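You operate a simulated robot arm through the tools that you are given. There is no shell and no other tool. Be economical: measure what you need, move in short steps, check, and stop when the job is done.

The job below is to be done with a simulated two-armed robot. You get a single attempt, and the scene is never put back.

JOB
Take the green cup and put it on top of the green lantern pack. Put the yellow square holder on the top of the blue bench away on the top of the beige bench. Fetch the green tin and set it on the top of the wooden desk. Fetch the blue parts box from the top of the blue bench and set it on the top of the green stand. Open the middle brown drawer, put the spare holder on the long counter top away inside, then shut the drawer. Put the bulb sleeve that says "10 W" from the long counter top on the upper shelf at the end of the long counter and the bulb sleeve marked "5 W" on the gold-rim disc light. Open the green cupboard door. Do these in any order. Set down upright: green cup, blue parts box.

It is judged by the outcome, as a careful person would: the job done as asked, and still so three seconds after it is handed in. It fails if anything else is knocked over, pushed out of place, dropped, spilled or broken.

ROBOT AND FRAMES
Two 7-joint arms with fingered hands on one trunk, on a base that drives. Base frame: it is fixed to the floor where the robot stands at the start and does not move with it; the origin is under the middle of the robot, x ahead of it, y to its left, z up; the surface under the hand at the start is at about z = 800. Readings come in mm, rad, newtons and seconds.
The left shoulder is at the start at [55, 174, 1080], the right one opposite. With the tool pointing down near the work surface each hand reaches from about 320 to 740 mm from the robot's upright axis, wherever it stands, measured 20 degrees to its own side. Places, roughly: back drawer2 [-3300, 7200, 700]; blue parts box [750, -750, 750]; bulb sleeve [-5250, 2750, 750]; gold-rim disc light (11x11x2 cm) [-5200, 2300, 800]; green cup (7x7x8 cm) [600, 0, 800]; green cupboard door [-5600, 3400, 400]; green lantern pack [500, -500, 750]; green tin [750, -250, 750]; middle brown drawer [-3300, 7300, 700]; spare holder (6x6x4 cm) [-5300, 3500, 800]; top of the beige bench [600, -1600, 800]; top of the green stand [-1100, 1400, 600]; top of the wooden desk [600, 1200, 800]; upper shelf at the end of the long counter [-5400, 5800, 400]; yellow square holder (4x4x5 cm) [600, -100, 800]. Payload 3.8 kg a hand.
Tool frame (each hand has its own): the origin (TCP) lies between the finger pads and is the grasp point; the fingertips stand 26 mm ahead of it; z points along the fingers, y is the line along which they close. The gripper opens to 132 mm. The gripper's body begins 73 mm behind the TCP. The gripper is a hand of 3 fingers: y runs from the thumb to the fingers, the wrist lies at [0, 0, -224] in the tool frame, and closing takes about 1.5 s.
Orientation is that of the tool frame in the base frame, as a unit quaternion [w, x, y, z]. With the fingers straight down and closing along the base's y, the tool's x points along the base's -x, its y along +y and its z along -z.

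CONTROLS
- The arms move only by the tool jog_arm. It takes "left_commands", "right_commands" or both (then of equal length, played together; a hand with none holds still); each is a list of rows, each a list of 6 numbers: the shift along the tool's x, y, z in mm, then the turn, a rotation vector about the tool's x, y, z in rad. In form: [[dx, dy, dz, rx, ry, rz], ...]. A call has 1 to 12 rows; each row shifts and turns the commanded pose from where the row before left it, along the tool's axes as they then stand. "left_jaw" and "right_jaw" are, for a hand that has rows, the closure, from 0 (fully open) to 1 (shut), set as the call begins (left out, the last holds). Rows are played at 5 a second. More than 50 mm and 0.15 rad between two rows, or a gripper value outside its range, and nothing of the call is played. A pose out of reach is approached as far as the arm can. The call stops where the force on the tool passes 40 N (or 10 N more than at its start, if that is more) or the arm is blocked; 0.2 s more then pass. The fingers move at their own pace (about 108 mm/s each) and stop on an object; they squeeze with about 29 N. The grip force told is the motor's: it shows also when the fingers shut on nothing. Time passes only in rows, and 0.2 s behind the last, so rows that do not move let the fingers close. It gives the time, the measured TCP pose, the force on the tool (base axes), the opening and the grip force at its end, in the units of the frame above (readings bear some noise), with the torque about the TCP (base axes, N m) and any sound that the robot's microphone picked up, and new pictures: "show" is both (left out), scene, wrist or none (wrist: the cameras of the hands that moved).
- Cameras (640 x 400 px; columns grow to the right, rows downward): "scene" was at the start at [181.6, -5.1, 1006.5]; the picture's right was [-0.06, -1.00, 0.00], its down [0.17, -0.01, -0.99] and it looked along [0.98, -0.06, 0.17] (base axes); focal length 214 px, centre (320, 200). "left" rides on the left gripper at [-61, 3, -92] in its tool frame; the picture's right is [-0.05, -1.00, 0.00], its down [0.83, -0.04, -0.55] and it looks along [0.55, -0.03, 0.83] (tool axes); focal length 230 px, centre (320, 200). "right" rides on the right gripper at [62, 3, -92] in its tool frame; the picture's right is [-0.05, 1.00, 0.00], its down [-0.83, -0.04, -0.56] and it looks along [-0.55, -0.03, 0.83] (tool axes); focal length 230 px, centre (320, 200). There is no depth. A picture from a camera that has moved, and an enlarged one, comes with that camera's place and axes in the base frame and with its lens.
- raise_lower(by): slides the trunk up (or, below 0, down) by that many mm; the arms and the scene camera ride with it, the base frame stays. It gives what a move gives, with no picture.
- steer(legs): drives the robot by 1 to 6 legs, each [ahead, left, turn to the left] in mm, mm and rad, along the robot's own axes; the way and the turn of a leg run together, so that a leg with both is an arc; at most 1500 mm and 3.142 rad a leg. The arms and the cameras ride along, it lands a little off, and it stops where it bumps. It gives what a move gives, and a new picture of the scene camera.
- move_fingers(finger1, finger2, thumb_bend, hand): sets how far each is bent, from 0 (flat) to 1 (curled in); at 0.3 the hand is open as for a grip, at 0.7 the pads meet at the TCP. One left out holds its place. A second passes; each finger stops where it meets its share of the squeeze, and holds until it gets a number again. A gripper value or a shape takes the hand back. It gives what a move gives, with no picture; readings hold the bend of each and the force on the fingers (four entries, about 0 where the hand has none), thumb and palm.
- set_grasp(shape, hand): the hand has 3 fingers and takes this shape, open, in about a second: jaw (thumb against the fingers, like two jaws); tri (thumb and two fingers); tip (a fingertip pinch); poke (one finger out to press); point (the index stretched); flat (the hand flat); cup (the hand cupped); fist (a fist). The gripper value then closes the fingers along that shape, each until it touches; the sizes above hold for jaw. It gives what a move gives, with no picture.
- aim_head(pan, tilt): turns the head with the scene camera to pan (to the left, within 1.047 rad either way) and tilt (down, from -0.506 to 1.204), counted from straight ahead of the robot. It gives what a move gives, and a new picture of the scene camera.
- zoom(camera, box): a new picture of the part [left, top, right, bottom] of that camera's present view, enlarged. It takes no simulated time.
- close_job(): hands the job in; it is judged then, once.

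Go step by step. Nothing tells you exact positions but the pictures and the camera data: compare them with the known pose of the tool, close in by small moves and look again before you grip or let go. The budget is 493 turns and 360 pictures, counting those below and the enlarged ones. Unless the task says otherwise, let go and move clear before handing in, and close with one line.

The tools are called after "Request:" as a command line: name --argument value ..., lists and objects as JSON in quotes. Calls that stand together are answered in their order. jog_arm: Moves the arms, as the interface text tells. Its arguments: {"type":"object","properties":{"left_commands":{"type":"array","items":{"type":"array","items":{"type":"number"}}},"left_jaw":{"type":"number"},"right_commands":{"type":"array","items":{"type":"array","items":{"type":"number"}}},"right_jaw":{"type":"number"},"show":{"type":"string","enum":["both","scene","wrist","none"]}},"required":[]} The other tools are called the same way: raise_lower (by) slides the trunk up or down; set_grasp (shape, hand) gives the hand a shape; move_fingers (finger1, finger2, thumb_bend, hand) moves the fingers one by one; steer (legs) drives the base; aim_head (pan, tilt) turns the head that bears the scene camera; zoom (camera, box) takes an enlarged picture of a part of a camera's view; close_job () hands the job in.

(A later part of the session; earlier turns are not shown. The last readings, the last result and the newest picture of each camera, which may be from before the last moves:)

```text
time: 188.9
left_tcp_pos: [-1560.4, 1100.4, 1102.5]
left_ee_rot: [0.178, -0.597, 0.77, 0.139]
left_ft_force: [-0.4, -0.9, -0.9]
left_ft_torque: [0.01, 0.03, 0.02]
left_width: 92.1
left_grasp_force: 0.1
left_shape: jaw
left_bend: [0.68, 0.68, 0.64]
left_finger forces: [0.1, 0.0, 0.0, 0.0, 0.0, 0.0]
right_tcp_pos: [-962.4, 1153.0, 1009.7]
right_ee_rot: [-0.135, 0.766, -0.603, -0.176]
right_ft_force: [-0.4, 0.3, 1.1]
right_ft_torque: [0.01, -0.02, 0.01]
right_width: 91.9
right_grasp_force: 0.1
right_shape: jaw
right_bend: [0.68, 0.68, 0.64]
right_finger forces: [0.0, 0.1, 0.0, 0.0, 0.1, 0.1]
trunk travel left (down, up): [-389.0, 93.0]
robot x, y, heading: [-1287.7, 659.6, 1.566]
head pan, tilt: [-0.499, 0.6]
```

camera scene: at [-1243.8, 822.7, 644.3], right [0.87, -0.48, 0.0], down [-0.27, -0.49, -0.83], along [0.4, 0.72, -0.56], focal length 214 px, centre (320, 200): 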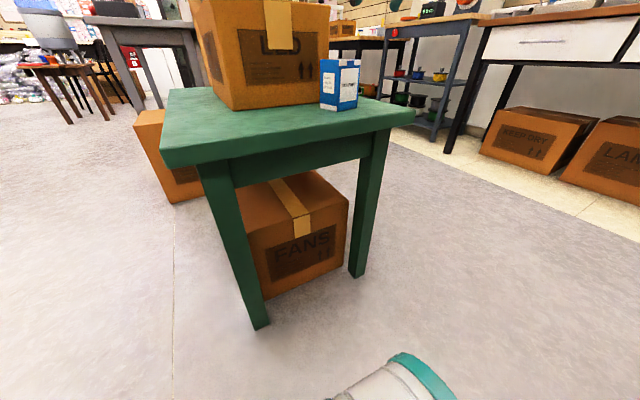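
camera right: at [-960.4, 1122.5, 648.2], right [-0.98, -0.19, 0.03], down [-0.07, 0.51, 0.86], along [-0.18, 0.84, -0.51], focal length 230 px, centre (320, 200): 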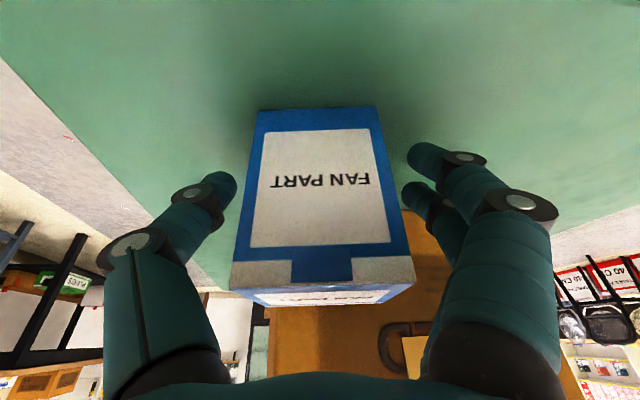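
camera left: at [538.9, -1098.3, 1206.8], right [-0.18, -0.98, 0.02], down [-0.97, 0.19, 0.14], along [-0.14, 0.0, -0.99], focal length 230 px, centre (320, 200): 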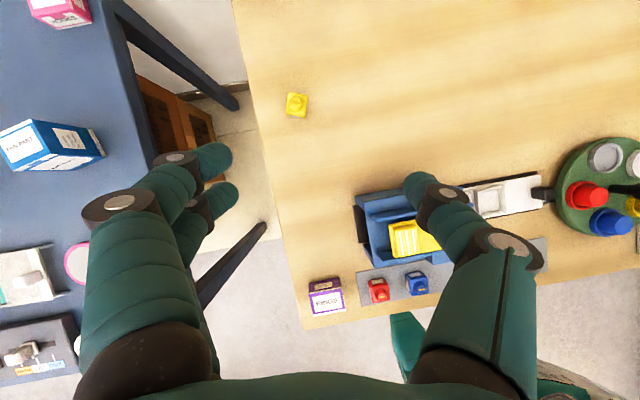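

Box placed. Now turn toward the long counter (−x direction) and look.

Request:
steer --legs '[[-250, 0, 0], [0, 0, 1.575]]'

Request:
aim_head --pan -0.6 --tilt 0.15

```text
time: 194.5
left_tcp_pos: [-1738.4, 144.0, 1102.4]
left_ee_rot: [-0.03, 0.966, -0.131, -0.223]
left_ft_force: [-0.4, -0.6, 0.9]
left_ft_torque: [-0.02, 0.03, -0.01]
left_width: 92.3
left_grasp_force: 0.1
left_shape: jaw
left_bend: [0.68, 0.68, 0.64]
left_finger forces: [0.0, 0.0, 0.0, 0.1, 0.0, 0.0]
right_tcp_pos: [-1779.8, 743.6, 1010.2]
right_ee_rot: [0.027, 0.969, 0.108, -0.221]
right_ft_force: [0.1, 0.4, -0.3]
right_ft_torque: [0.04, 0.0, 0.02]
right_width: 91.9
right_grasp_force: 0.1
right_shape: jaw
right_bend: [0.68, 0.68, 0.64]
right_finger forces: [0.1, 0.0, 0.1, 0.0, 0.0, 0.1]
trunk travel left (down, up): [-389.0, 93.0]
robot x, y, heading: [-1289.3, 413.1, 3.118]
head pan, tilt: [-0.499, 0.6]
camera scene: at [-1462.2, 457.4, 936.6], right [0.5, 0.87, 0.0], down [0.49, -0.28, -0.83], along [-0.71, 0.41, -0.56], focal length 214 px, centre (320, 200)
```

scene: 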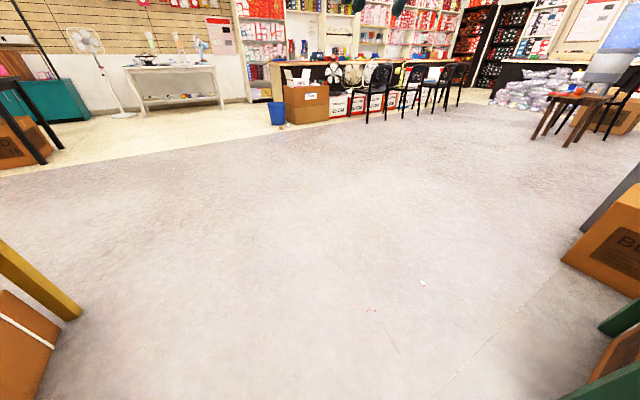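

```text
time: 195.4
left_tcp_pos: [-1737.0, 145.7, 1102.6]
left_ee_rot: [-0.03, 0.965, -0.132, -0.223]
left_ft_force: [0.6, 0.2, 0.8]
left_ft_torque: [0.03, -0.02, -0.03]
left_width: 92.2
left_grasp_force: 0.0
left_shape: jaw
left_bend: [0.68, 0.68, 0.64]
left_finger forces: [0.1, 0.1, 0.0, 0.0, 0.1, 0.0]
right_tcp_pos: [-1780.4, 744.7, 1010.5]
right_ee_rot: [0.027, 0.969, 0.107, -0.221]
right_ft_force: [-0.2, 0.4, 0.2]
right_ft_torque: [0.01, 0.01, 0.01]
right_width: 91.9
right_grasp_force: 0.1
right_shape: jaw
right_bend: [0.68, 0.68, 0.64]
right_finger forces: [0.0, 0.0, 0.0, 0.1, 0.0, 0.1]
trunk travel left (down, up): [-389.0, 93.0]
robot x, y, heading: [-1288.9, 409.1, 3.117]
head pan, tilt: [-0.6, 0.15]
camera scene: at [-1460.9, 467.5, 978.0], right [0.59, 0.81, 0.0], down [0.12, -0.09, -0.99], along [-0.8, 0.58, -0.15], focal length 214 px, centre (320, 200)
```

scene: 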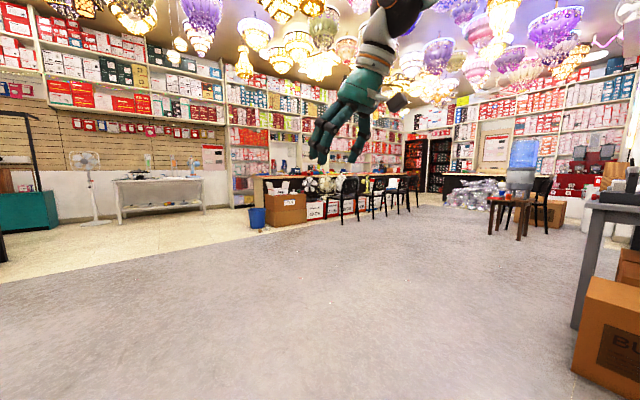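

Driving across the open floor toward the counter.

Request:
steer --legs '[[1250, -750, 0], [1100, -700, 0.024]]'

Request:
aim_head --pan -0.3 --tilt 0.2

```text
time: 208.9
left_tcp_pos: [-4013.0, 1665.3, 1102.6]
left_ee_rot: [-0.03, 0.966, -0.126, -0.223]
left_ft_force: [0.1, 0.8, 0.6]
left_ft_torque: [0.01, 0.0, 0.02]
left_width: 92.2
left_grasp_force: 0.0
left_shape: jaw
left_bend: [0.68, 0.68, 0.64]
left_finger forces: [0.0, 0.0, 0.1, 0.0, 0.0, 0.1]
right_tcp_pos: [-4064.1, 2263.7, 1010.8]
right_ee_rot: [0.028, 0.968, 0.113, -0.221]
right_ft_force: [0.0, 0.4, -0.5]
right_ft_torque: [0.01, -0.02, -0.01]
right_width: 92.1
right_grasp_force: 0.0
right_shape: jaw
right_bend: [0.68, 0.68, 0.64]
right_finger forces: [0.0, 0.1, 0.1, 0.0, 0.0, 0.1]
trunk travel left (down, up): [-389.0, 93.0]
robot x, y, heading: [-3568.4, 1935.7, 3.129]
head pan, tilt: [-0.6, 0.15]
camera scene: at [-3741.3, 1990.9, 978.1], right [0.58, 0.82, 0.0], down [0.12, -0.09, -0.99], along [-0.81, 0.57, -0.15], focal length 214 px, centre (320, 200)
```

scene: 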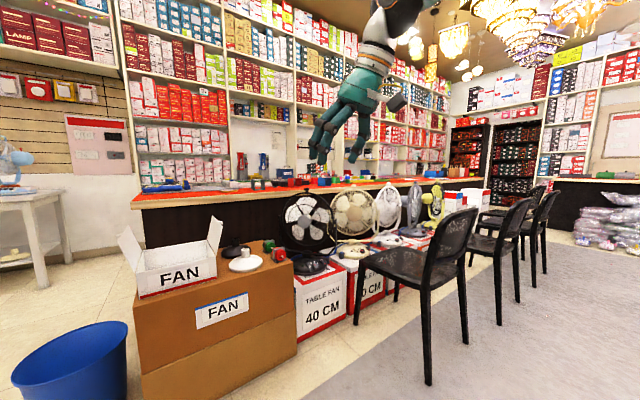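

```text
time: 209.7
left_tcp_pos: [-4014.3, 1664.8, 1103.5]
left_ee_rot: [-0.029, 0.966, -0.126, -0.223]
left_ft_force: [0.0, 0.0, -0.3]
left_ft_torque: [0.03, -0.03, -0.01]
left_width: 92.3
left_grasp_force: 0.1
left_shape: jaw
left_bend: [0.68, 0.68, 0.64]
left_finger forces: [0.0, 0.0, 0.0, 0.0, 0.0, 0.0]
right_tcp_pos: [-4063.6, 2264.4, 1010.5]
right_ee_rot: [0.03, 0.968, 0.114, -0.221]
right_ft_force: [0.4, -0.8, -0.2]
right_ft_torque: [-0.01, 0.0, 0.0]
right_width: 92.2
right_grasp_force: 0.1
right_shape: jaw
right_bend: [0.68, 0.68, 0.64]
right_finger forces: [0.1, 0.0, 0.1, 0.0, 0.1, 0.0]
trunk travel left (down, up): [-389.0, 93.0]
robot x, y, heading: [-3569.0, 1935.1, 3.124]
head pan, tilt: [-0.3, 0.201]
camera scene: at [-3753.9, 1966.2, 973.4], right [0.31, 0.95, 0.0], down [0.19, -0.06, -0.98], along [-0.93, 0.3, -0.2], focal length 214 px, centre (320, 200)
```

scene: 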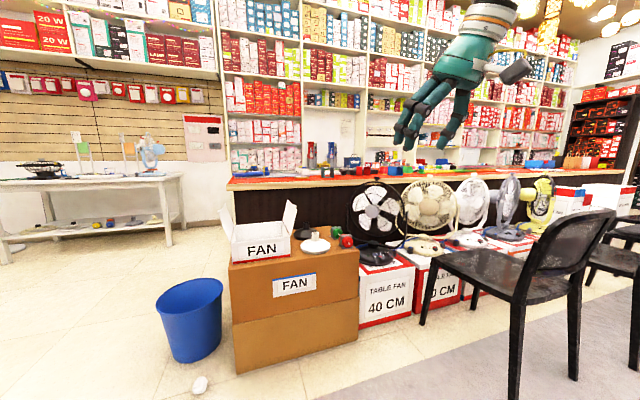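

The front side is crowded; the aisle behind the counter is wide. I'll go around the left end of the counter.

Request:
steer --legs '[[700, 830, 0], [1400, 0, 0]]'

Request:
aim_head --pan -0.5 --tilt 0.3

```text
time: 224.0
left_tcp_pos: [-6139.4, 833.7, 1102.5]
left_ee_rot: [-0.029, 0.967, -0.122, -0.223]
left_ft_force: [-0.7, -0.8, 0.5]
left_ft_torque: [0.0, 0.0, 0.0]
left_width: 92.2
left_grasp_force: 0.0
left_shape: jaw
left_bend: [0.68, 0.68, 0.64]
left_finger forces: [0.0, 0.0, 0.0, 0.0, 0.0, 0.0]
right_tcp_pos: [-6195.9, 1434.0, 1010.5]
right_ee_rot: [0.03, 0.968, 0.118, -0.221]
right_ft_force: [0.1, -0.2, 0.3]
right_ft_torque: [-0.02, -0.05, 0.0]
right_width: 92.4
right_grasp_force: 0.1
right_shape: jaw
right_bend: [0.68, 0.68, 0.64]
right_finger forces: [0.1, 0.1, 0.1, 0.0, 0.1, 0.0]
trunk travel left (down, up): [-389.0, 93.0]
robot x, y, heading: [-5697.1, 1106.2, 3.141]
head pan, tilt: [-0.3, 0.201]
camera scene: at [-5882.9, 1137.4, 973.4], right [0.3, 0.95, 0.0], down [0.19, -0.06, -0.98], along [-0.93, 0.29, -0.2], focal length 214 px, centre (320, 200)
```

scene: 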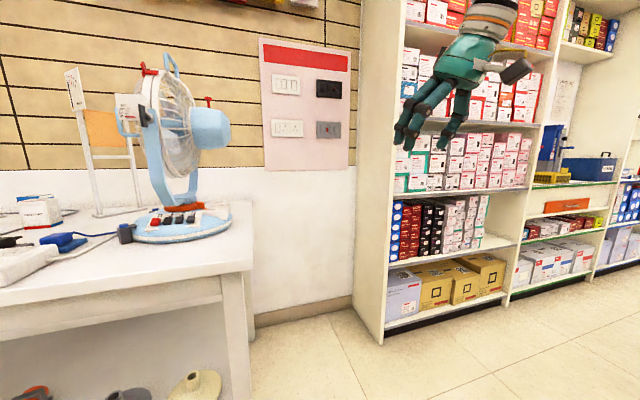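

```text
time: 224.7
left_tcp_pos: [-6140.3, 834.2, 1102.8]
left_ee_rot: [-0.028, 0.967, -0.122, -0.223]
left_ft_force: [-0.3, 0.6, 0.7]
left_ft_torque: [0.0, 0.01, 0.0]
left_width: 92.2
left_grasp_force: 0.2
left_shape: jaw
left_bend: [0.68, 0.68, 0.64]
left_finger forces: [0.0, 0.1, 0.1, 0.0, 0.0, 0.0]
right_tcp_pos: [-6194.5, 1433.7, 1011.4]
right_ee_rot: [0.03, 0.968, 0.119, -0.22]
right_ft_force: [0.0, 0.4, 0.1]
right_ft_torque: [0.02, 0.02, 0.01]
right_width: 92.0
right_grasp_force: 0.1
right_shape: jaw
right_bend: [0.68, 0.68, 0.64]
right_finger forces: [0.0, 0.0, 0.0, 0.1, 0.0, 0.0]
trunk travel left (down, up): [-389.0, 93.0]
robot x, y, heading: [-5698.1, 1106.9, 3.141]
head pan, tilt: [-0.499, 0.3]
camera scene: at [-5875.7, 1154.4, 964.2], right [0.48, 0.88, 0.0], down [0.26, -0.14, -0.96], along [-0.84, 0.46, -0.3], focal length 214 px, centre (320, 200)
```

scene: 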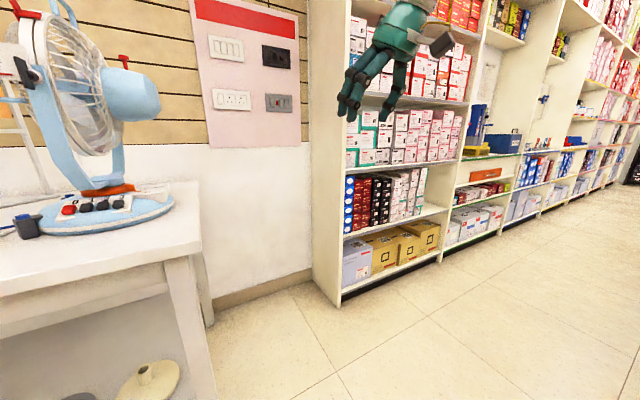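

I'll back up, turn around to face +x, then slide behind the counter.

Request:
steer --legs '[[-320, 0, 0], [0, 0, -1.57], [0, 0, -1.57]]'

Request:
aim_head --pan 0.9 --tilt 0.3

```text
time: 234.5
left_tcp_pos: [-4939.8, 1383.0, 1101.6]
left_ee_rot: [0.223, 0.12, 0.967, -0.028]
left_ft_force: [0.9, -1.0, 0.8]
left_ft_torque: [0.01, 0.01, 0.05]
left_width: 92.3
left_grasp_force: 0.1
left_shape: jaw
left_bend: [0.68, 0.68, 0.64]
left_finger forces: [0.0, 0.0, 0.0, 0.0, 0.0, 0.0]
right_tcp_pos: [-4887.2, 785.1, 1010.0]
right_ee_rot: [0.22, -0.118, 0.968, 0.029]
right_ft_force: [0.5, -0.5, 0.3]
right_ft_torque: [-0.01, -0.02, -0.02]
right_width: 92.2
right_grasp_force: 0.0
right_shape: jaw
right_bend: [0.68, 0.68, 0.64]
right_finger forces: [0.0, 0.0, 0.0, 0.0, 0.0, 0.1]
trunk travel left (down, up): [-389.0, 93.0]
robot x, y, heading: [-5384.7, 1108.0, -0.0]
head pan, tilt: [-0.499, 0.3]
camera scene: at [-5204.8, 1061.7, 964.1], right [-0.48, -0.88, 0.0], down [-0.26, 0.14, -0.96], along [0.84, -0.46, -0.3], focal length 214 px, centre (320, 200)
```

scene: 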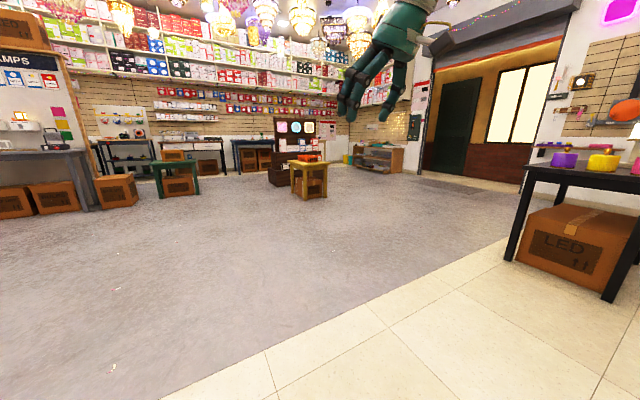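

```text
time: 236.0
left_tcp_pos: [-4941.4, 1382.2, 1104.2]
left_ee_rot: [0.223, 0.121, 0.967, -0.028]
left_ft_force: [-0.3, -0.8, 0.1]
left_ft_torque: [0.02, 0.01, -0.03]
left_width: 92.0
left_grasp_force: 0.1
left_shape: jaw
left_bend: [0.68, 0.68, 0.64]
left_finger forces: [0.0, 0.0, 0.0, 0.1, 0.0, 0.0]
right_tcp_pos: [-4885.9, 784.7, 1010.5]
right_ee_rot: [0.22, -0.118, 0.968, 0.029]
right_ft_force: [-0.2, 0.4, -0.4]
right_ft_torque: [0.03, 0.01, -0.02]
right_width: 92.3
right_grasp_force: 0.1
right_shape: jaw
right_bend: [0.68, 0.68, 0.64]
right_finger forces: [0.1, 0.0, 0.0, 0.1, 0.0, 0.0]
trunk travel left (down, up): [-389.0, 93.0]
robot x, y, heading: [-5383.5, 1107.3, 0.0]
head pan, tilt: [0.901, 0.3]
camera scene: at [-5228.3, 1179.6, 964.1], right [0.78, -0.62, 0.0], down [-0.18, -0.23, -0.96], along [0.6, 0.75, -0.3], focal length 214 px, centre (320, 200)
```

scene: 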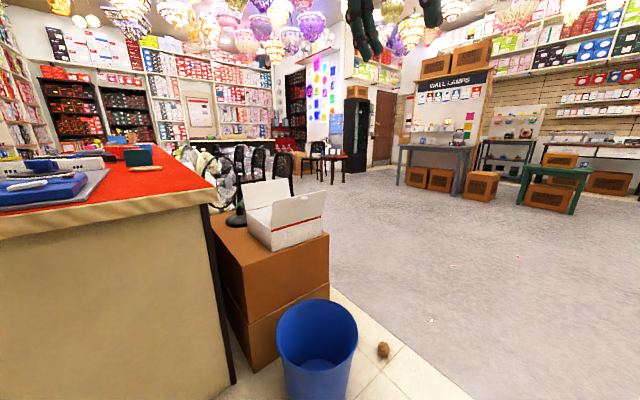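

Back up behind the counter line, then slide in +y.

Request:
steer --legs '[[-560, 0, 0], [0, 700, 0]]'

Request:
aim_head --pan 0.6 --tilt 0.4

```text
time: 245.4
left_tcp_pos: [-5509.3, 2088.3, 1101.6]
left_ee_rot: [0.224, 0.114, 0.968, -0.026]
left_ft_force: [0.1, -0.9, 0.8]
left_ft_torque: [-0.01, 0.01, -0.02]
left_width: 92.2
left_grasp_force: 0.1
left_shape: jaw
left_bend: [0.68, 0.68, 0.64]
left_finger forces: [0.0, 0.1, 0.0, 0.1, 0.0, 0.0]
right_tcp_pos: [-5445.2, 1490.9, 1010.4]
right_ee_rot: [0.22, -0.126, 0.967, 0.031]
right_ft_force: [0.3, -0.6, 0.6]
right_ft_torque: [0.01, 0.01, 0.0]
right_width: 92.0
right_grasp_force: 0.0
right_shape: jaw
right_bend: [0.68, 0.68, 0.64]
right_finger forces: [0.1, 0.0, 0.0, 0.1, 0.0, 0.1]
trunk travel left (down, up): [-389.0, 93.0]
robot x, y, heading: [-5946.4, 1803.8, 0.014]
head pan, tilt: [0.901, 0.3]
camera scene: at [-5793.2, 1880.3, 964.1], right [0.79, -0.61, 0.0], down [-0.18, -0.23, -0.96], along [0.58, 0.76, -0.3], focal length 214 px, centre (320, 200)
```

scene: 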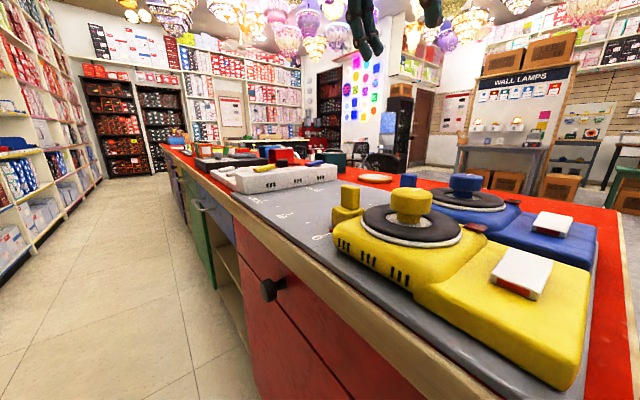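

```text
time: 246.2
left_tcp_pos: [-5508.8, 2086.9, 1103.1]
left_ee_rot: [0.223, 0.114, 0.968, -0.026]
left_ft_force: [0.1, -0.3, 0.0]
left_ft_torque: [0.01, 0.01, -0.01]
left_width: 92.3
left_grasp_force: 0.0
left_shape: jaw
left_bend: [0.68, 0.68, 0.64]
left_finger forces: [0.1, 0.0, 0.0, 0.0, 0.0, 0.0]
right_tcp_pos: [-5445.0, 1490.5, 1009.9]
right_ee_rot: [0.22, -0.125, 0.967, 0.032]
right_ft_force: [-0.3, 0.0, -0.1]
right_ft_torque: [0.01, -0.01, 0.0]
right_width: 92.2
right_grasp_force: 0.1
right_shape: jaw
right_bend: [0.68, 0.68, 0.64]
right_finger forces: [0.1, 0.0, 0.0, 0.0, 0.0, 0.1]
trunk travel left (down, up): [-389.0, 93.0]
robot x, y, heading: [-5949.4, 1805.2, 0.013]
head pan, tilt: [0.6, 0.4]
camera scene: at [-5774.5, 1859.7, 954.9], right [0.58, -0.82, 0.0], down [-0.32, -0.22, -0.92], along [0.75, 0.53, -0.39], focal length 214 px, centre (320, 200)
```

scene: 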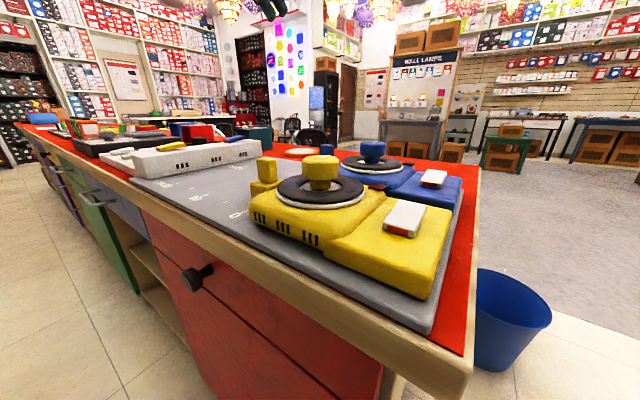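

Now behind the counter; the green cupboard is in view further along. Slide further and look from higher.

Request:
steer --legs '[[0, 500, -0.013]]'

Request:
raise_lower --by 90

Request:
aim_head --pan 0.3 --tilt 0.65

```text
time: 251.1
left_tcp_pos: [-5502.0, 2580.2, 1102.5]
left_ee_rot: [0.223, 0.125, 0.966, -0.029]
left_ft_force: [-0.5, 0.9, -0.5]
left_ft_torque: [-0.05, 0.04, -0.02]
left_width: 92.4
left_grasp_force: 0.0
left_shape: jaw
left_bend: [0.68, 0.68, 0.64]
left_finger forces: [0.1, 0.0, 0.0, 0.0, 0.0, 0.1]
right_tcp_pos: [-5452.7, 1980.4, 1010.9]
right_ee_rot: [0.22, -0.115, 0.968, 0.029]
right_ft_force: [0.2, -0.6, -0.2]
right_ft_torque: [0.02, -0.02, 0.02]
right_width: 92.2
right_grasp_force: 0.1
right_shape: jaw
right_bend: [0.68, 0.68, 0.64]
right_finger forces: [0.0, 0.0, 0.0, 0.0, 0.0, 0.1]
trunk travel left (down, up): [-389.0, 93.0]
robot x, y, heading: [-5945.1, 2308.3, -0.012]
head pan, tilt: [0.6, 0.4]
camera scene: at [-5773.4, 2357.1, 954.9], right [0.56, -0.83, 0.0], down [-0.32, -0.22, -0.92], along [0.77, 0.51, -0.39], focal length 214 px, centre (320, 200)
```

scene: 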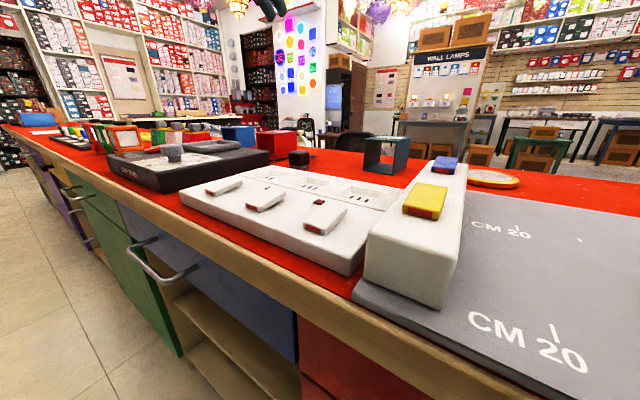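

```text
time: 252.3
left_tcp_pos: [-5502.4, 2578.8, 1192.3]
left_ee_rot: [0.222, 0.125, 0.967, -0.029]
left_ft_force: [1.3, 0.3, -0.3]
left_ft_torque: [-0.01, 0.0, 0.02]
left_width: 92.3
left_grasp_force: 0.1
left_shape: jaw
left_bend: [0.68, 0.68, 0.64]
left_finger forces: [0.1, 0.1, 0.1, 0.0, 0.0, 0.1]
right_tcp_pos: [-5451.0, 1979.6, 1099.4]
right_ee_rot: [0.22, -0.113, 0.969, 0.029]
right_ft_force: [-0.1, -0.3, 0.0]
right_ft_torque: [0.05, 0.0, 0.01]
right_width: 92.0
right_grasp_force: 0.0
right_shape: jaw
right_bend: [0.68, 0.68, 0.64]
right_finger forces: [0.0, 0.0, 0.0, 0.2, 0.0, 0.1]
trunk travel left (down, up): [-479.0, 3.0]
robot x, y, heading: [-5948.3, 2306.4, -0.01]
head pan, tilt: [0.6, 0.4]
```

```text
time: 253.1
left_tcp_pos: [-5503.8, 2578.8, 1192.9]
left_ee_rot: [0.223, 0.124, 0.967, -0.028]
left_ft_force: [-0.9, 0.2, 0.4]
left_ft_torque: [0.02, 0.01, -0.01]
left_width: 92.1
left_grasp_force: 0.0
left_shape: jaw
left_bend: [0.68, 0.68, 0.64]
left_finger forces: [0.0, 0.1, 0.0, 0.1, 0.0, 0.0]
right_tcp_pos: [-5452.8, 1980.6, 1100.5]
right_ee_rot: [0.221, -0.115, 0.968, 0.03]
right_ft_force: [-0.5, -0.1, 1.1]
right_ft_torque: [0.01, 0.03, 0.0]
right_width: 92.2
right_grasp_force: 0.1
right_shape: jaw
right_bend: [0.68, 0.68, 0.64]
right_finger forces: [0.1, 0.0, 0.1, 0.1, 0.0, 0.0]
trunk travel left (down, up): [-479.0, 3.0]
robot x, y, heading: [-5946.1, 2311.0, -0.011]
head pan, tilt: [0.3, 0.649]
camera scene: at [-5756.0, 2330.2, 1053.2], right [0.29, -0.96, 0.0], down [-0.58, -0.17, -0.8], along [0.76, 0.23, -0.6], focal length 214 px, centre (320, 200)
```

scene: 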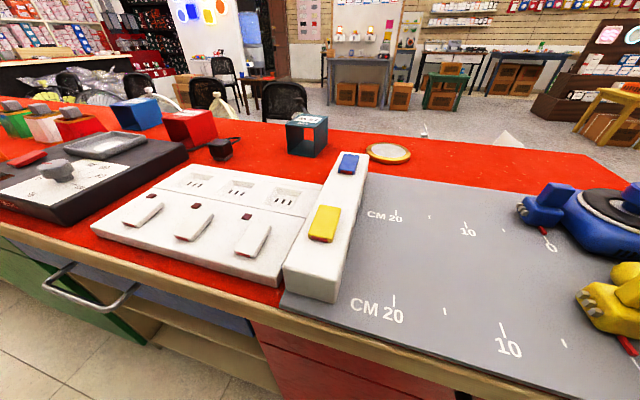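

Request:
zoom --camera "scene" --box '[240, 90, 440, 215]'

Request:
zoom --camera "scene" --box '[0, 60, 260, 222]'

```text
3.20 times, centred on (340, 152) of scene
camera zoom: at [-5756.0, 2330.2, 1053.2], right [0.29, -0.96, 0.0], down [-0.58, -0.17, -0.8], along [0.76, 0.23, -0.6], focal length 686 px, centre (256, 352)
```

zoom: 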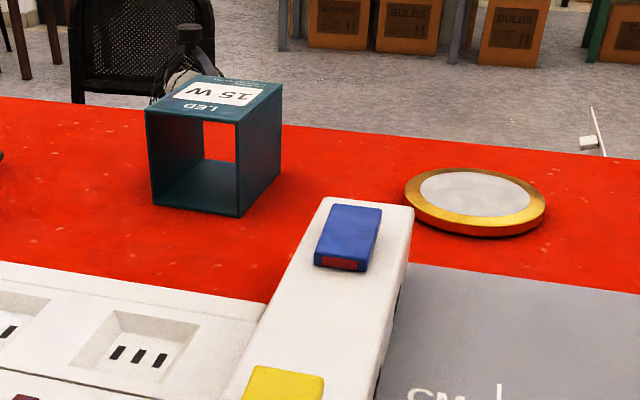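

```text
2.46 times, centred on (130, 141) of scene
camera zoom: at [-5756.0, 2330.2, 1053.2], right [0.29, -0.96, 0.0], down [-0.58, -0.17, -0.8], along [0.76, 0.23, -0.6], focal length 528 px, centre (788, 345)
```

zoom: 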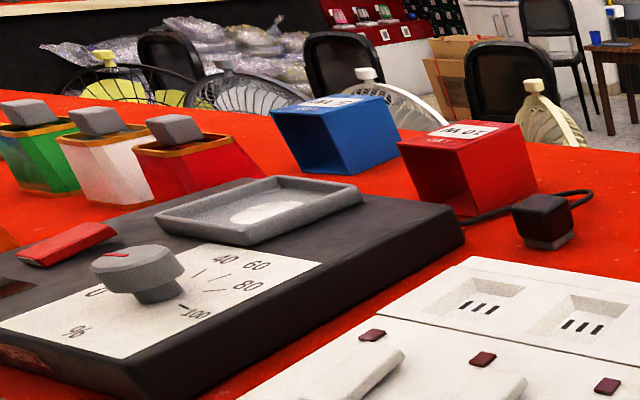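

Request:
zoom --camera "scene" --box '[105, 90, 225, 165]'

Request:
zoom --camera "left" --box '[100, 0, 540, 275]'

```text
5.33 times, centred on (165, 128) of scene
camera zoom: at [-5756.0, 2330.2, 1053.2], right [0.29, -0.96, 0.0], down [-0.58, -0.17, -0.8], along [0.76, 0.23, -0.6], focal length 1144 px, centre (1147, 587)
```

zoom: 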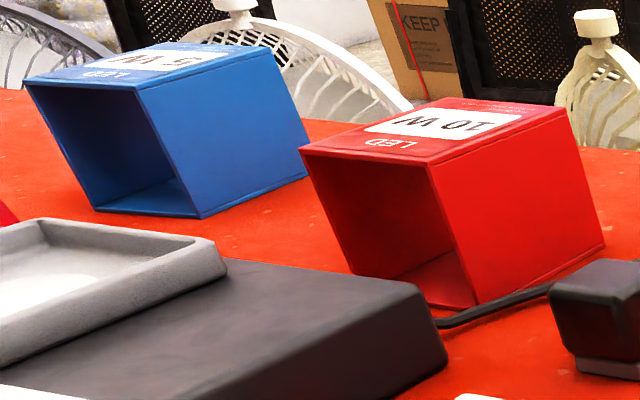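

```text
1.45 times, centred on (320, 138) of left
camera zoom: at [-5488.0, 2578.2, 1303.5], right [-0.21, -0.98, 0.02], down [-0.97, 0.21, 0.14], along [-0.14, 0.01, -0.99], focal length 335 px, centre (320, 291)
```

zoom: 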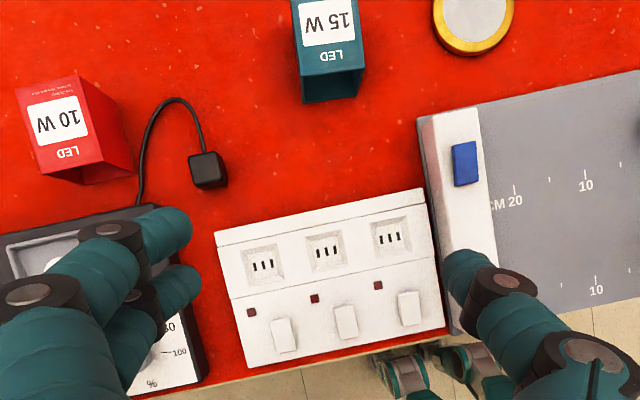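

Red = 10 W at ≈(-5292,2835), blue = 5 W at ≈(-5247,3100), disc light ≈(-5243,2311). I'll slide to y≈3100 and turn left 0.6 rad so the right arm reaches straight ahead.

Request:
steer --legs '[[0, 790, 0.011], [0, 0, 0.6]]'

Request:
aim_head --pan -0.6 --tilt 0.7

```text
time: 262.2
left_tcp_pos: [-5744.8, 3596.2, 1192.9]
left_ee_rot: [0.222, -0.174, 0.959, 0.041]
left_ft_force: [0.1, 1.1, -0.3]
left_ft_torque: [0.0, 0.01, 0.0]
left_width: 92.1
left_grasp_force: 0.2
left_shape: jaw
left_bend: [0.68, 0.68, 0.64]
left_finger forces: [0.0, 0.1, 0.1, 0.0, 0.0, 0.1]
right_tcp_pos: [-5357.4, 3138.0, 1101.6]
right_ee_rot: [0.202, -0.403, 0.888, 0.095]
right_ft_force: [0.4, -0.8, -0.6]
right_ft_torque: [0.03, 0.01, 0.01]
right_width: 92.0
right_grasp_force: 0.0
right_shape: jaw
right_bend: [0.68, 0.68, 0.64]
right_finger forces: [0.0, 0.1, 0.0, 0.0, 0.0, 0.0]
trunk travel left (down, up): [-479.0, 3.0]
robot x, y, heading: [-5949.4, 3114.5, 0.606]
head pan, tilt: [0.3, 0.649]
camera scene: at [-5807.6, 3246.8, 1053.1], right [0.79, -0.62, 0.0], down [-0.37, -0.48, -0.8], along [0.49, 0.63, -0.6], focal length 214 px, centre (320, 200)
```

scene: 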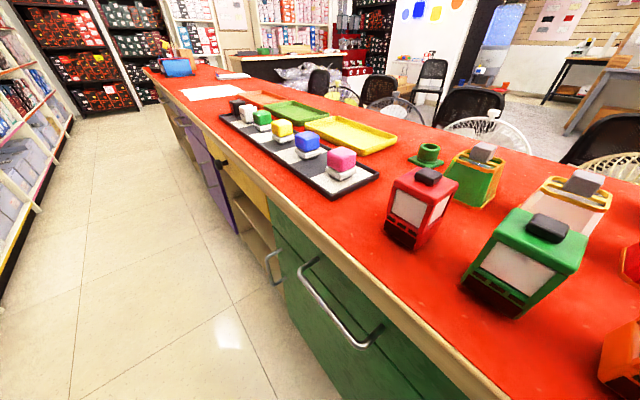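

```text
time: 263.4
left_tcp_pos: [-5744.6, 3596.4, 1191.5]
left_ee_rot: [0.222, -0.174, 0.959, 0.04]
left_ft_force: [0.7, 0.2, -0.4]
left_ft_torque: [0.0, -0.01, -0.03]
left_width: 92.5
left_grasp_force: 0.1
left_shape: jaw
left_bend: [0.68, 0.68, 0.64]
left_finger forces: [0.1, 0.0, 0.1, 0.0, 0.1, 0.0]
right_tcp_pos: [-5356.3, 3136.9, 1100.9]
right_ee_rot: [0.202, -0.402, 0.888, 0.095]
right_ft_force: [-0.3, 0.4, 1.0]
right_ft_torque: [-0.03, 0.02, 0.01]
right_width: 92.2
right_grasp_force: 0.0
right_shape: jaw
right_bend: [0.68, 0.68, 0.64]
right_finger forces: [0.0, 0.0, 0.1, 0.0, 0.0, 0.0]
trunk travel left (down, up): [-479.0, 3.0]
robot x, y, heading: [-5948.5, 3120.1, 0.605]
head pan, tilt: [-0.6, 0.7]
camera scene: at [-5776.2, 3179.0, 1048.7], right [0.01, -1.0, 0.0], down [-0.64, 0.0, -0.76], along [0.76, 0.0, -0.64], focal length 214 px, centre (320, 200)
```

scene: 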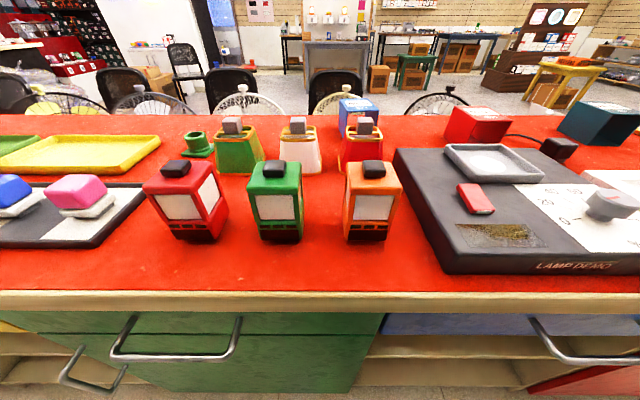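

Request:
zoom --camera "right" --box '[0, 0, 640, 400]'

Request:
zoom --camera "scene" --box '[140, 80, 420, 255]'

```text
1.00 times, centred on (320, 200) of right (not enlarged: the box is as wide or as high as the picture)
camera zoom: at [-5423.3, 3066.8, 1157.5], right [-0.72, 0.69, 0.03], down [0.37, 0.35, 0.86], along [0.59, 0.63, -0.51], focal length 230 px, centre (320, 200)
```

zoom: 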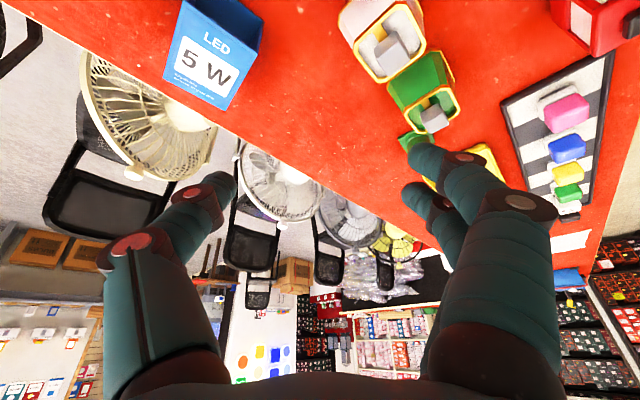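

```text
2.29 times, centred on (280, 168) of scene
camera zoom: at [-5776.2, 3179.0, 1048.7], right [0.01, -1.0, 0.0], down [-0.64, 0.0, -0.76], along [0.76, 0.0, -0.64], focal length 490 px, centre (411, 274)
```

zoom: 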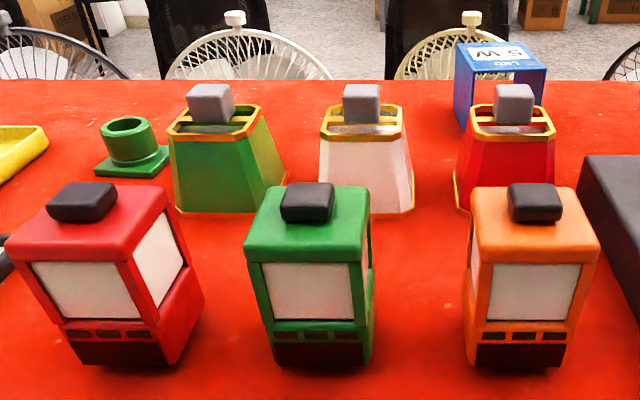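

Request:
zoom --camera "right" --box '[130, 0, 330, 125]'

```text
3.20 times, centred on (230, 62) of right
camera zoom: at [-5423.3, 3066.8, 1157.5], right [-0.72, 0.69, 0.03], down [0.37, 0.35, 0.86], along [0.59, 0.63, -0.51], focal length 736 px, centre (608, 640)
```

zoom: 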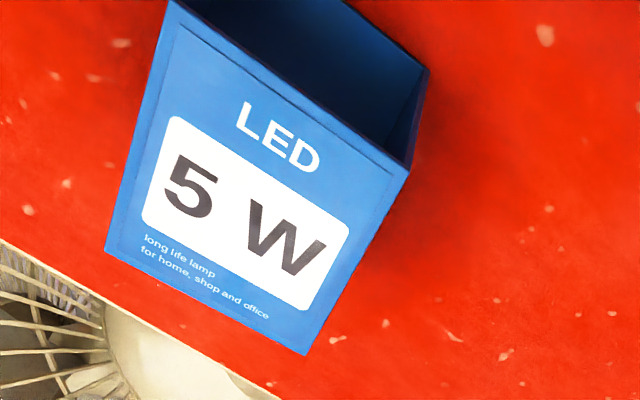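

Sleeve top is 72×90 mm, yaw ≈ +0.12, centre ≈(-5239,3090). Lower the trunk, reorient the right hand (pitch 0.6, yaw 0.12), then move to pre-grasp.

Request:
raise_lower --by -85

Request:
jog_arm --right_commands '[[0, 0, 0, 0.062, -0.0243, 0.105], [0, 0, 0, 0.062, -0.0243, 0.105], [0, 0, 0, 0.062, -0.0243, 0.105], [0, 0, 0, 0.062, -0.0243, 0.105], [0, 0, 0, 0.062, -0.0243, 0.105], [0, 0, 0, 0.062, -0.0243, 0.105]]' --right_jaw 0.12

```text
time: 264.7
left_tcp_pos: [-5746.0, 3596.6, 1107.8]
left_ee_rot: [0.221, -0.175, 0.959, 0.041]
left_ft_force: [0.0, 1.0, 0.3]
left_ft_torque: [-0.01, 0.02, 0.02]
left_width: 92.2
left_grasp_force: 0.0
left_shape: jaw
left_bend: [0.68, 0.68, 0.64]
left_finger forces: [0.1, 0.0, 0.0, 0.0, 0.0, 0.0]
right_tcp_pos: [-5358.5, 3136.3, 1015.4]
right_ee_rot: [0.202, -0.402, 0.888, 0.095]
right_ft_force: [0.2, -0.9, 1.1]
right_ft_torque: [0.01, 0.03, -0.05]
right_width: 92.0
right_grasp_force: 0.0
right_shape: jaw
right_bend: [0.68, 0.68, 0.64]
right_finger forces: [0.1, 0.0, 0.0, 0.0, 0.1, 0.0]
trunk travel left (down, up): [-394.0, 88.0]
robot x, y, heading: [-5953.8, 3116.7, 0.609]
head pan, tilt: [-0.6, 0.7]
```

```text
time: 266.1
left_tcp_pos: [-5745.9, 3595.7, 1107.2]
left_ee_rot: [0.222, -0.174, 0.959, 0.04]
left_ft_force: [1.1, -0.2, -1.1]
left_ft_torque: [0.0, -0.01, -0.03]
left_width: 92.1
left_grasp_force: 0.1
left_shape: jaw
left_bend: [0.68, 0.68, 0.64]
left_finger forces: [0.1, 0.1, 0.1, 0.1, 0.0, 0.0]
right_tcp_pos: [-5340.4, 3127.1, 1034.7]
right_ee_rot: [0.291, -0.061, 0.955, 0.017]
right_ft_force: [-0.5, -0.9, -0.7]
right_ft_torque: [-0.02, -0.03, -0.01]
right_width: 116.2
right_grasp_force: 0.1
right_shape: jaw
right_bend: [0.51, 0.51, 0.47]
right_finger forces: [0.0, 0.0, 0.0, 0.0, 0.0, 0.0]
right hand out of reach, approached as far as the arm can: row 6
trunk travel left (down, up): [-394.0, 88.0]
robot x, y, heading: [-5951.3, 3117.9, 0.605]
head pan, tilt: [-0.6, 0.7]
camera scene: at [-5784.8, 3172.8, 934.0], right [0.01, -1.0, 0.0], down [-0.64, 0.0, -0.76], along [0.76, 0.0, -0.64], focal length 214 px, centre (320, 200)
camera right: at [-5444.1, 3116.8, 1077.4], right [-0.08, 1.0, 0.03], down [0.38, 0.01, 0.92], along [0.92, 0.09, -0.38], focal length 230 px, centre (320, 200)
```

scene: 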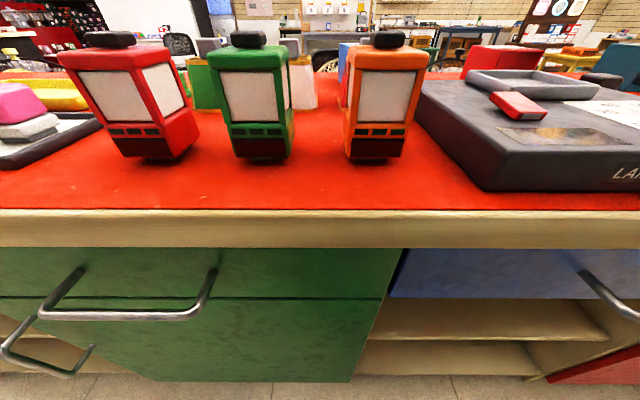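
right: 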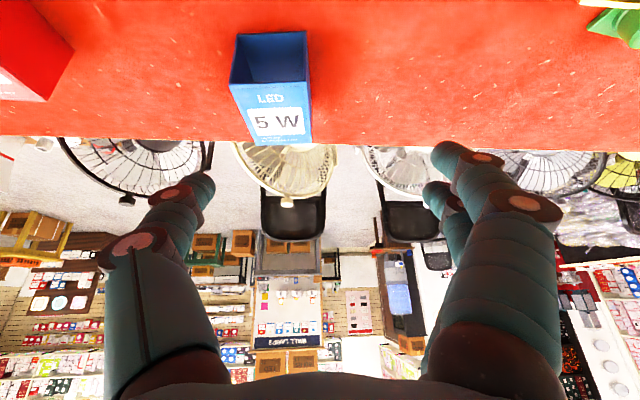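

Sleeve front at x≈-5276, top z≈883. Moving to pre-grasp.

Request:
jog_arm --right_commands '[[9, -17, 35, 0, 0, 0], [9, -17, 35, 0, 0, 0], [9, -17, 35, 0, 0, 0]]'

```text
time: 266.9
left_tcp_pos: [-5743.9, 3596.2, 1107.8]
left_ee_rot: [0.221, -0.174, 0.959, 0.039]
left_ft_force: [0.2, 0.0, 0.2]
left_ft_torque: [0.01, 0.05, -0.01]
left_width: 92.2
left_grasp_force: 0.1
left_shape: jaw
left_bend: [0.68, 0.68, 0.64]
left_finger forces: [0.1, 0.0, 0.0, 0.1, 0.0, 0.0]
right_tcp_pos: [-5275.5, 3071.4, 959.5]
right_ee_rot: [0.291, -0.059, 0.955, 0.017]
right_ft_force: [-0.3, 0.0, -0.6]
right_ft_torque: [0.0, -0.03, -0.01]
right_width: 116.3
right_grasp_force: 0.0
right_shape: jaw
right_bend: [0.51, 0.51, 0.47]
right_finger forces: [0.0, 0.0, 0.1, 0.0, 0.0, 0.0]
right hand out of reach, approached as far as the arm can: row 1, 2, 3
trunk travel left (down, up): [-394.0, 88.0]
robot x, y, heading: [-5949.5, 3119.8, 0.604]
head pan, tilt: [-0.6, 0.7]
camera scene: at [-5784.4, 3172.9, 933.9], right [0.01, -1.0, 0.0], down [-0.64, 0.0, -0.76], along [0.76, 0.0, -0.64], focal length 214 px, centre (320, 200)
camera right: at [-5379.6, 3060.8, 1002.3], right [-0.08, 1.0, 0.03], down [0.38, 0.01, 0.92], along [0.92, 0.09, -0.38], focal length 230 px, centre (320, 200)
```

scene: 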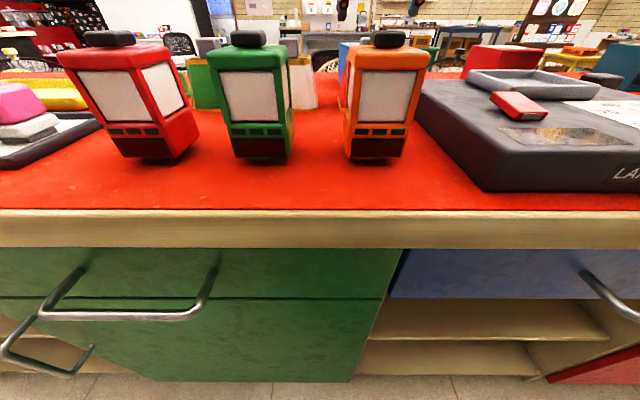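
right: 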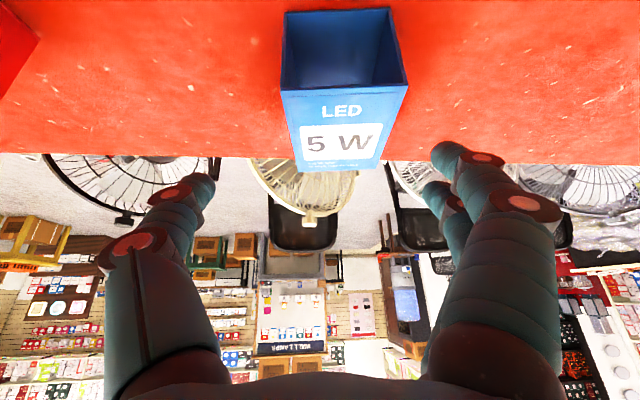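

Request:
jog_arm --right_commands '[[0, 16, 0, 0, 0, 0], [8, 0, 25, 0, 0, 0], [8, 0, 25, 0, 0, 0]]' --show "wrist"

```text
time: 267.7
left_tcp_pos: [-5744.7, 3596.5, 1107.7]
left_ee_rot: [0.22, -0.175, 0.959, 0.041]
left_ft_force: [0.5, -0.5, -0.6]
left_ft_torque: [-0.01, 0.02, -0.04]
left_width: 92.2
left_grasp_force: 0.1
left_shape: jaw
left_bend: [0.68, 0.68, 0.64]
left_finger forces: [0.1, 0.0, 0.1, 0.0, 0.0, 0.0]
right_tcp_pos: [-5241.7, 3085.3, 928.3]
right_ee_rot: [0.29, -0.06, 0.955, 0.018]
right_ft_force: [0.4, 0.3, 0.1]
right_ft_torque: [0.03, 0.01, 0.0]
right_width: 115.9
right_grasp_force: 0.1
right_shape: jaw
right_bend: [0.51, 0.51, 0.47]
right_finger forces: [0.0, 0.0, 0.0, 0.1, 0.0, 0.0]
right hand out of reach, approached as far as the arm can: row 1, 2, 3
trunk travel left (down, up): [-394.0, 88.0]
robot x, y, heading: [-5951.5, 3116.6, 0.604]
head pan, tilt: [-0.6, 0.7]
camera right: at [-5344.7, 3075.3, 970.7], right [-0.08, 1.0, 0.03], down [0.38, 0.01, 0.92], along [0.92, 0.09, -0.38], focal length 230 px, centre (320, 200)
```

right: 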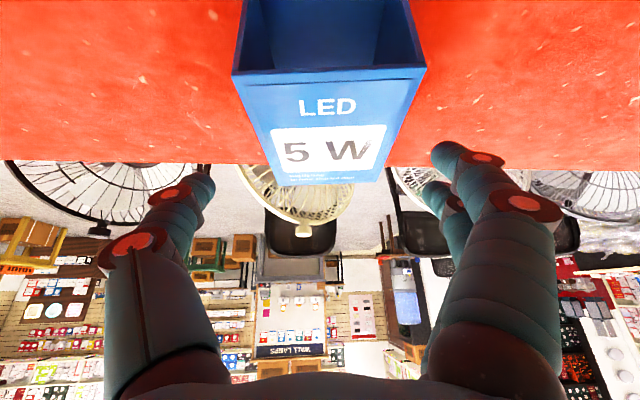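

Forward position is right; lower vertically with the trunk.

Request:
raise_lower --by -45

Request:
jog_arm --right_commands '[[0, 3, 0, 0, 0, 0]]'

```text
time: 268.5
left_tcp_pos: [-5745.4, 3596.5, 1063.6]
left_ee_rot: [0.222, -0.174, 0.959, 0.041]
left_ft_force: [0.1, -0.3, 0.2]
left_ft_torque: [0.0, 0.04, 0.0]
left_width: 92.1
left_grasp_force: 0.0
left_shape: jaw
left_bend: [0.68, 0.68, 0.64]
left_finger forces: [0.1, 0.0, 0.0, 0.1, 0.0, 0.0]
right_tcp_pos: [-5238.8, 3084.8, 885.6]
right_ee_rot: [0.295, -0.058, 0.953, 0.018]
right_ft_force: [-0.1, 0.4, -0.4]
right_ft_torque: [0.0, -0.02, 0.01]
right_width: 116.1
right_grasp_force: 0.0
right_shape: jaw
right_bend: [0.51, 0.51, 0.47]
right_finger forces: [0.0, 0.1, 0.1, 0.1, 0.1, 0.0]
trunk travel left (down, up): [-349.0, 133.0]
robot x, y, heading: [-5950.8, 3120.2, 0.604]
head pan, tilt: [-0.6, 0.7]
```

```text
time: 268.9
left_tcp_pos: [-5745.3, 3595.8, 1062.3]
left_ee_rot: [0.221, -0.174, 0.959, 0.04]
left_ft_force: [0.5, -0.9, -0.7]
left_ft_torque: [0.0, 0.01, 0.0]
left_width: 92.1
left_grasp_force: 0.1
left_shape: jaw
left_bend: [0.68, 0.68, 0.64]
left_finger forces: [0.1, 0.0, 0.0, 0.0, 0.1, 0.0]
right_tcp_pos: [-5240.1, 3088.4, 885.6]
right_ee_rot: [0.295, -0.059, 0.954, 0.018]
right_ft_force: [0.8, 0.1, 0.7]
right_ft_torque: [-0.01, -0.02, -0.02]
right_width: 115.7
right_grasp_force: 0.0
right_shape: jaw
right_bend: [0.51, 0.51, 0.47]
right_finger forces: [0.0, 0.1, 0.1, 0.1, 0.1, 0.0]
trunk travel left (down, up): [-349.0, 133.0]
robot x, y, heading: [-5951.3, 3118.7, 0.601]
head pan, tilt: [-0.6, 0.7]
camera scene: at [-5790.2, 3169.3, 883.6], right [0.01, -1.0, 0.0], down [-0.64, 0.0, -0.76], along [0.76, 0.0, -0.64], focal length 214 px, centre (320, 200)
camera right: at [-5343.9, 3078.1, 927.2], right [-0.08, 1.0, 0.03], down [0.37, 0.0, 0.93], along [0.92, 0.08, -0.37], focal length 230 px, centre (320, 200)
```

scene: 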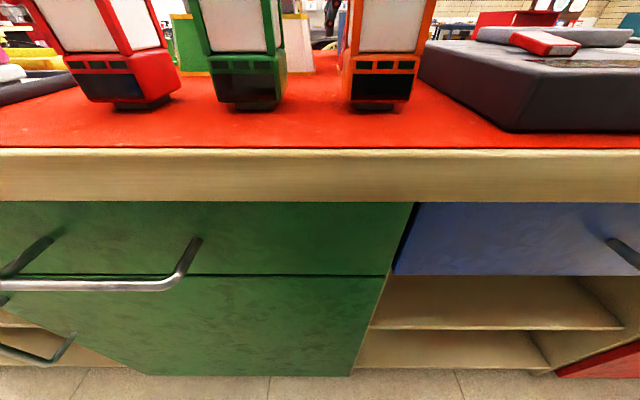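
right: 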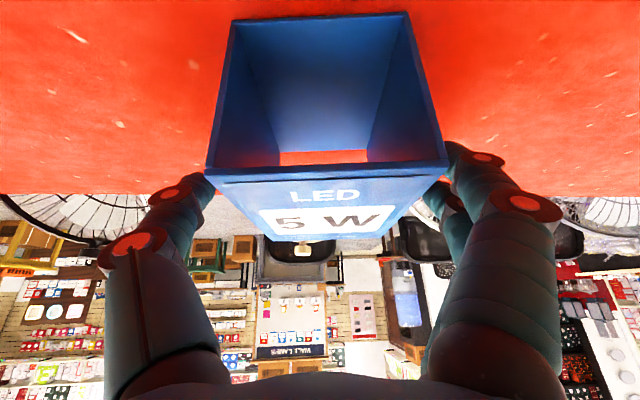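

Request:
raise_lower --by -33

Request:
jog_arm --right_commands '[[0, 0, 0, 0, 0, 0], [0, 0, 0, 0, 0, 0], [0, 0, 0, 0, 0, 0], [0, 0, 0, 0, 0, 0], [0, 0, 0, 0, 0, 0], [0, 0, 0, 0, 0, 0]]' --right_jaw 1 --show "wrist"

```text
time: 269.7
left_tcp_pos: [-5745.9, 3596.5, 1030.8]
left_ee_rot: [0.221, -0.174, 0.959, 0.04]
left_ft_force: [0.2, 0.5, -0.4]
left_ft_torque: [0.03, 0.01, 0.01]
left_width: 92.2
left_grasp_force: 0.0
left_shape: jaw
left_bend: [0.68, 0.68, 0.64]
left_finger forces: [0.1, 0.0, 0.0, 0.0, 0.0, 0.0]
right_tcp_pos: [-5239.7, 3087.4, 852.6]
right_ee_rot: [0.296, -0.058, 0.953, 0.018]
right_ft_force: [1.5, -0.9, 7.8]
right_ft_torque: [-0.03, 0.29, 0.02]
right_width: 116.0
right_grasp_force: 0.1
right_shape: jaw
right_bend: [0.51, 0.51, 0.47]
right_finger forces: [3.3, 0.0, 0.1, 0.0, 4.3, 0.0]
trunk travel left (down, up): [-316.0, 166.0]
robot x, y, heading: [-5951.0, 3115.2, 0.604]
head pan, tilt: [-0.6, 0.7]
```

```text
time: 271.1
left_tcp_pos: [-5747.2, 3596.4, 1029.6]
left_ee_rot: [0.221, -0.174, 0.959, 0.041]
left_ft_force: [0.1, 0.6, 0.5]
left_ft_torque: [0.0, 0.02, -0.02]
left_width: 92.1
left_grasp_force: 0.1
left_shape: jaw
left_bend: [0.68, 0.68, 0.64]
left_finger forces: [0.0, 0.0, 0.0, 0.1, 0.1, 0.0]
right_tcp_pos: [-5240.2, 3087.9, 852.9]
right_ee_rot: [0.296, -0.058, 0.953, 0.018]
right_ft_force: [0.0, 0.7, 15.3]
right_ft_torque: [-0.12, 0.5, 0.2]
right_width: 75.1
right_grasp_force: 28.7
right_shape: jaw
right_bend: [0.73, 0.72, 0.71]
right_finger forces: [20.2, 19.4, 0.0, 0.1, 40.5, 0.0]
trunk travel left (down, up): [-316.0, 166.0]
robot x, y, heading: [-5948.1, 3119.0, 0.607]
head pan, tilt: [-0.6, 0.7]
camera right: at [-5344.2, 3078.5, 895.1], right [-0.08, 1.0, 0.03], down [0.37, 0.0, 0.93], along [0.92, 0.08, -0.37], focal length 230 px, centre (320, 200)
```

right: 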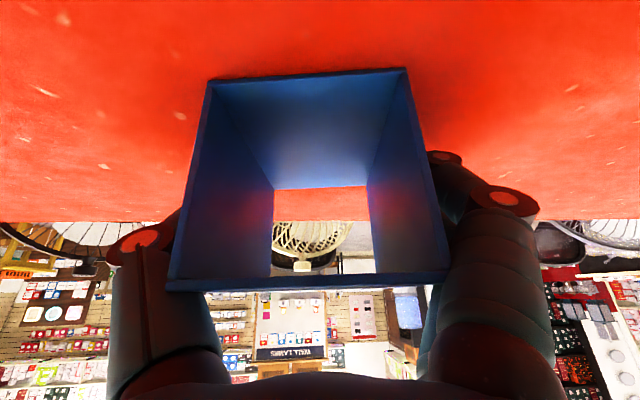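

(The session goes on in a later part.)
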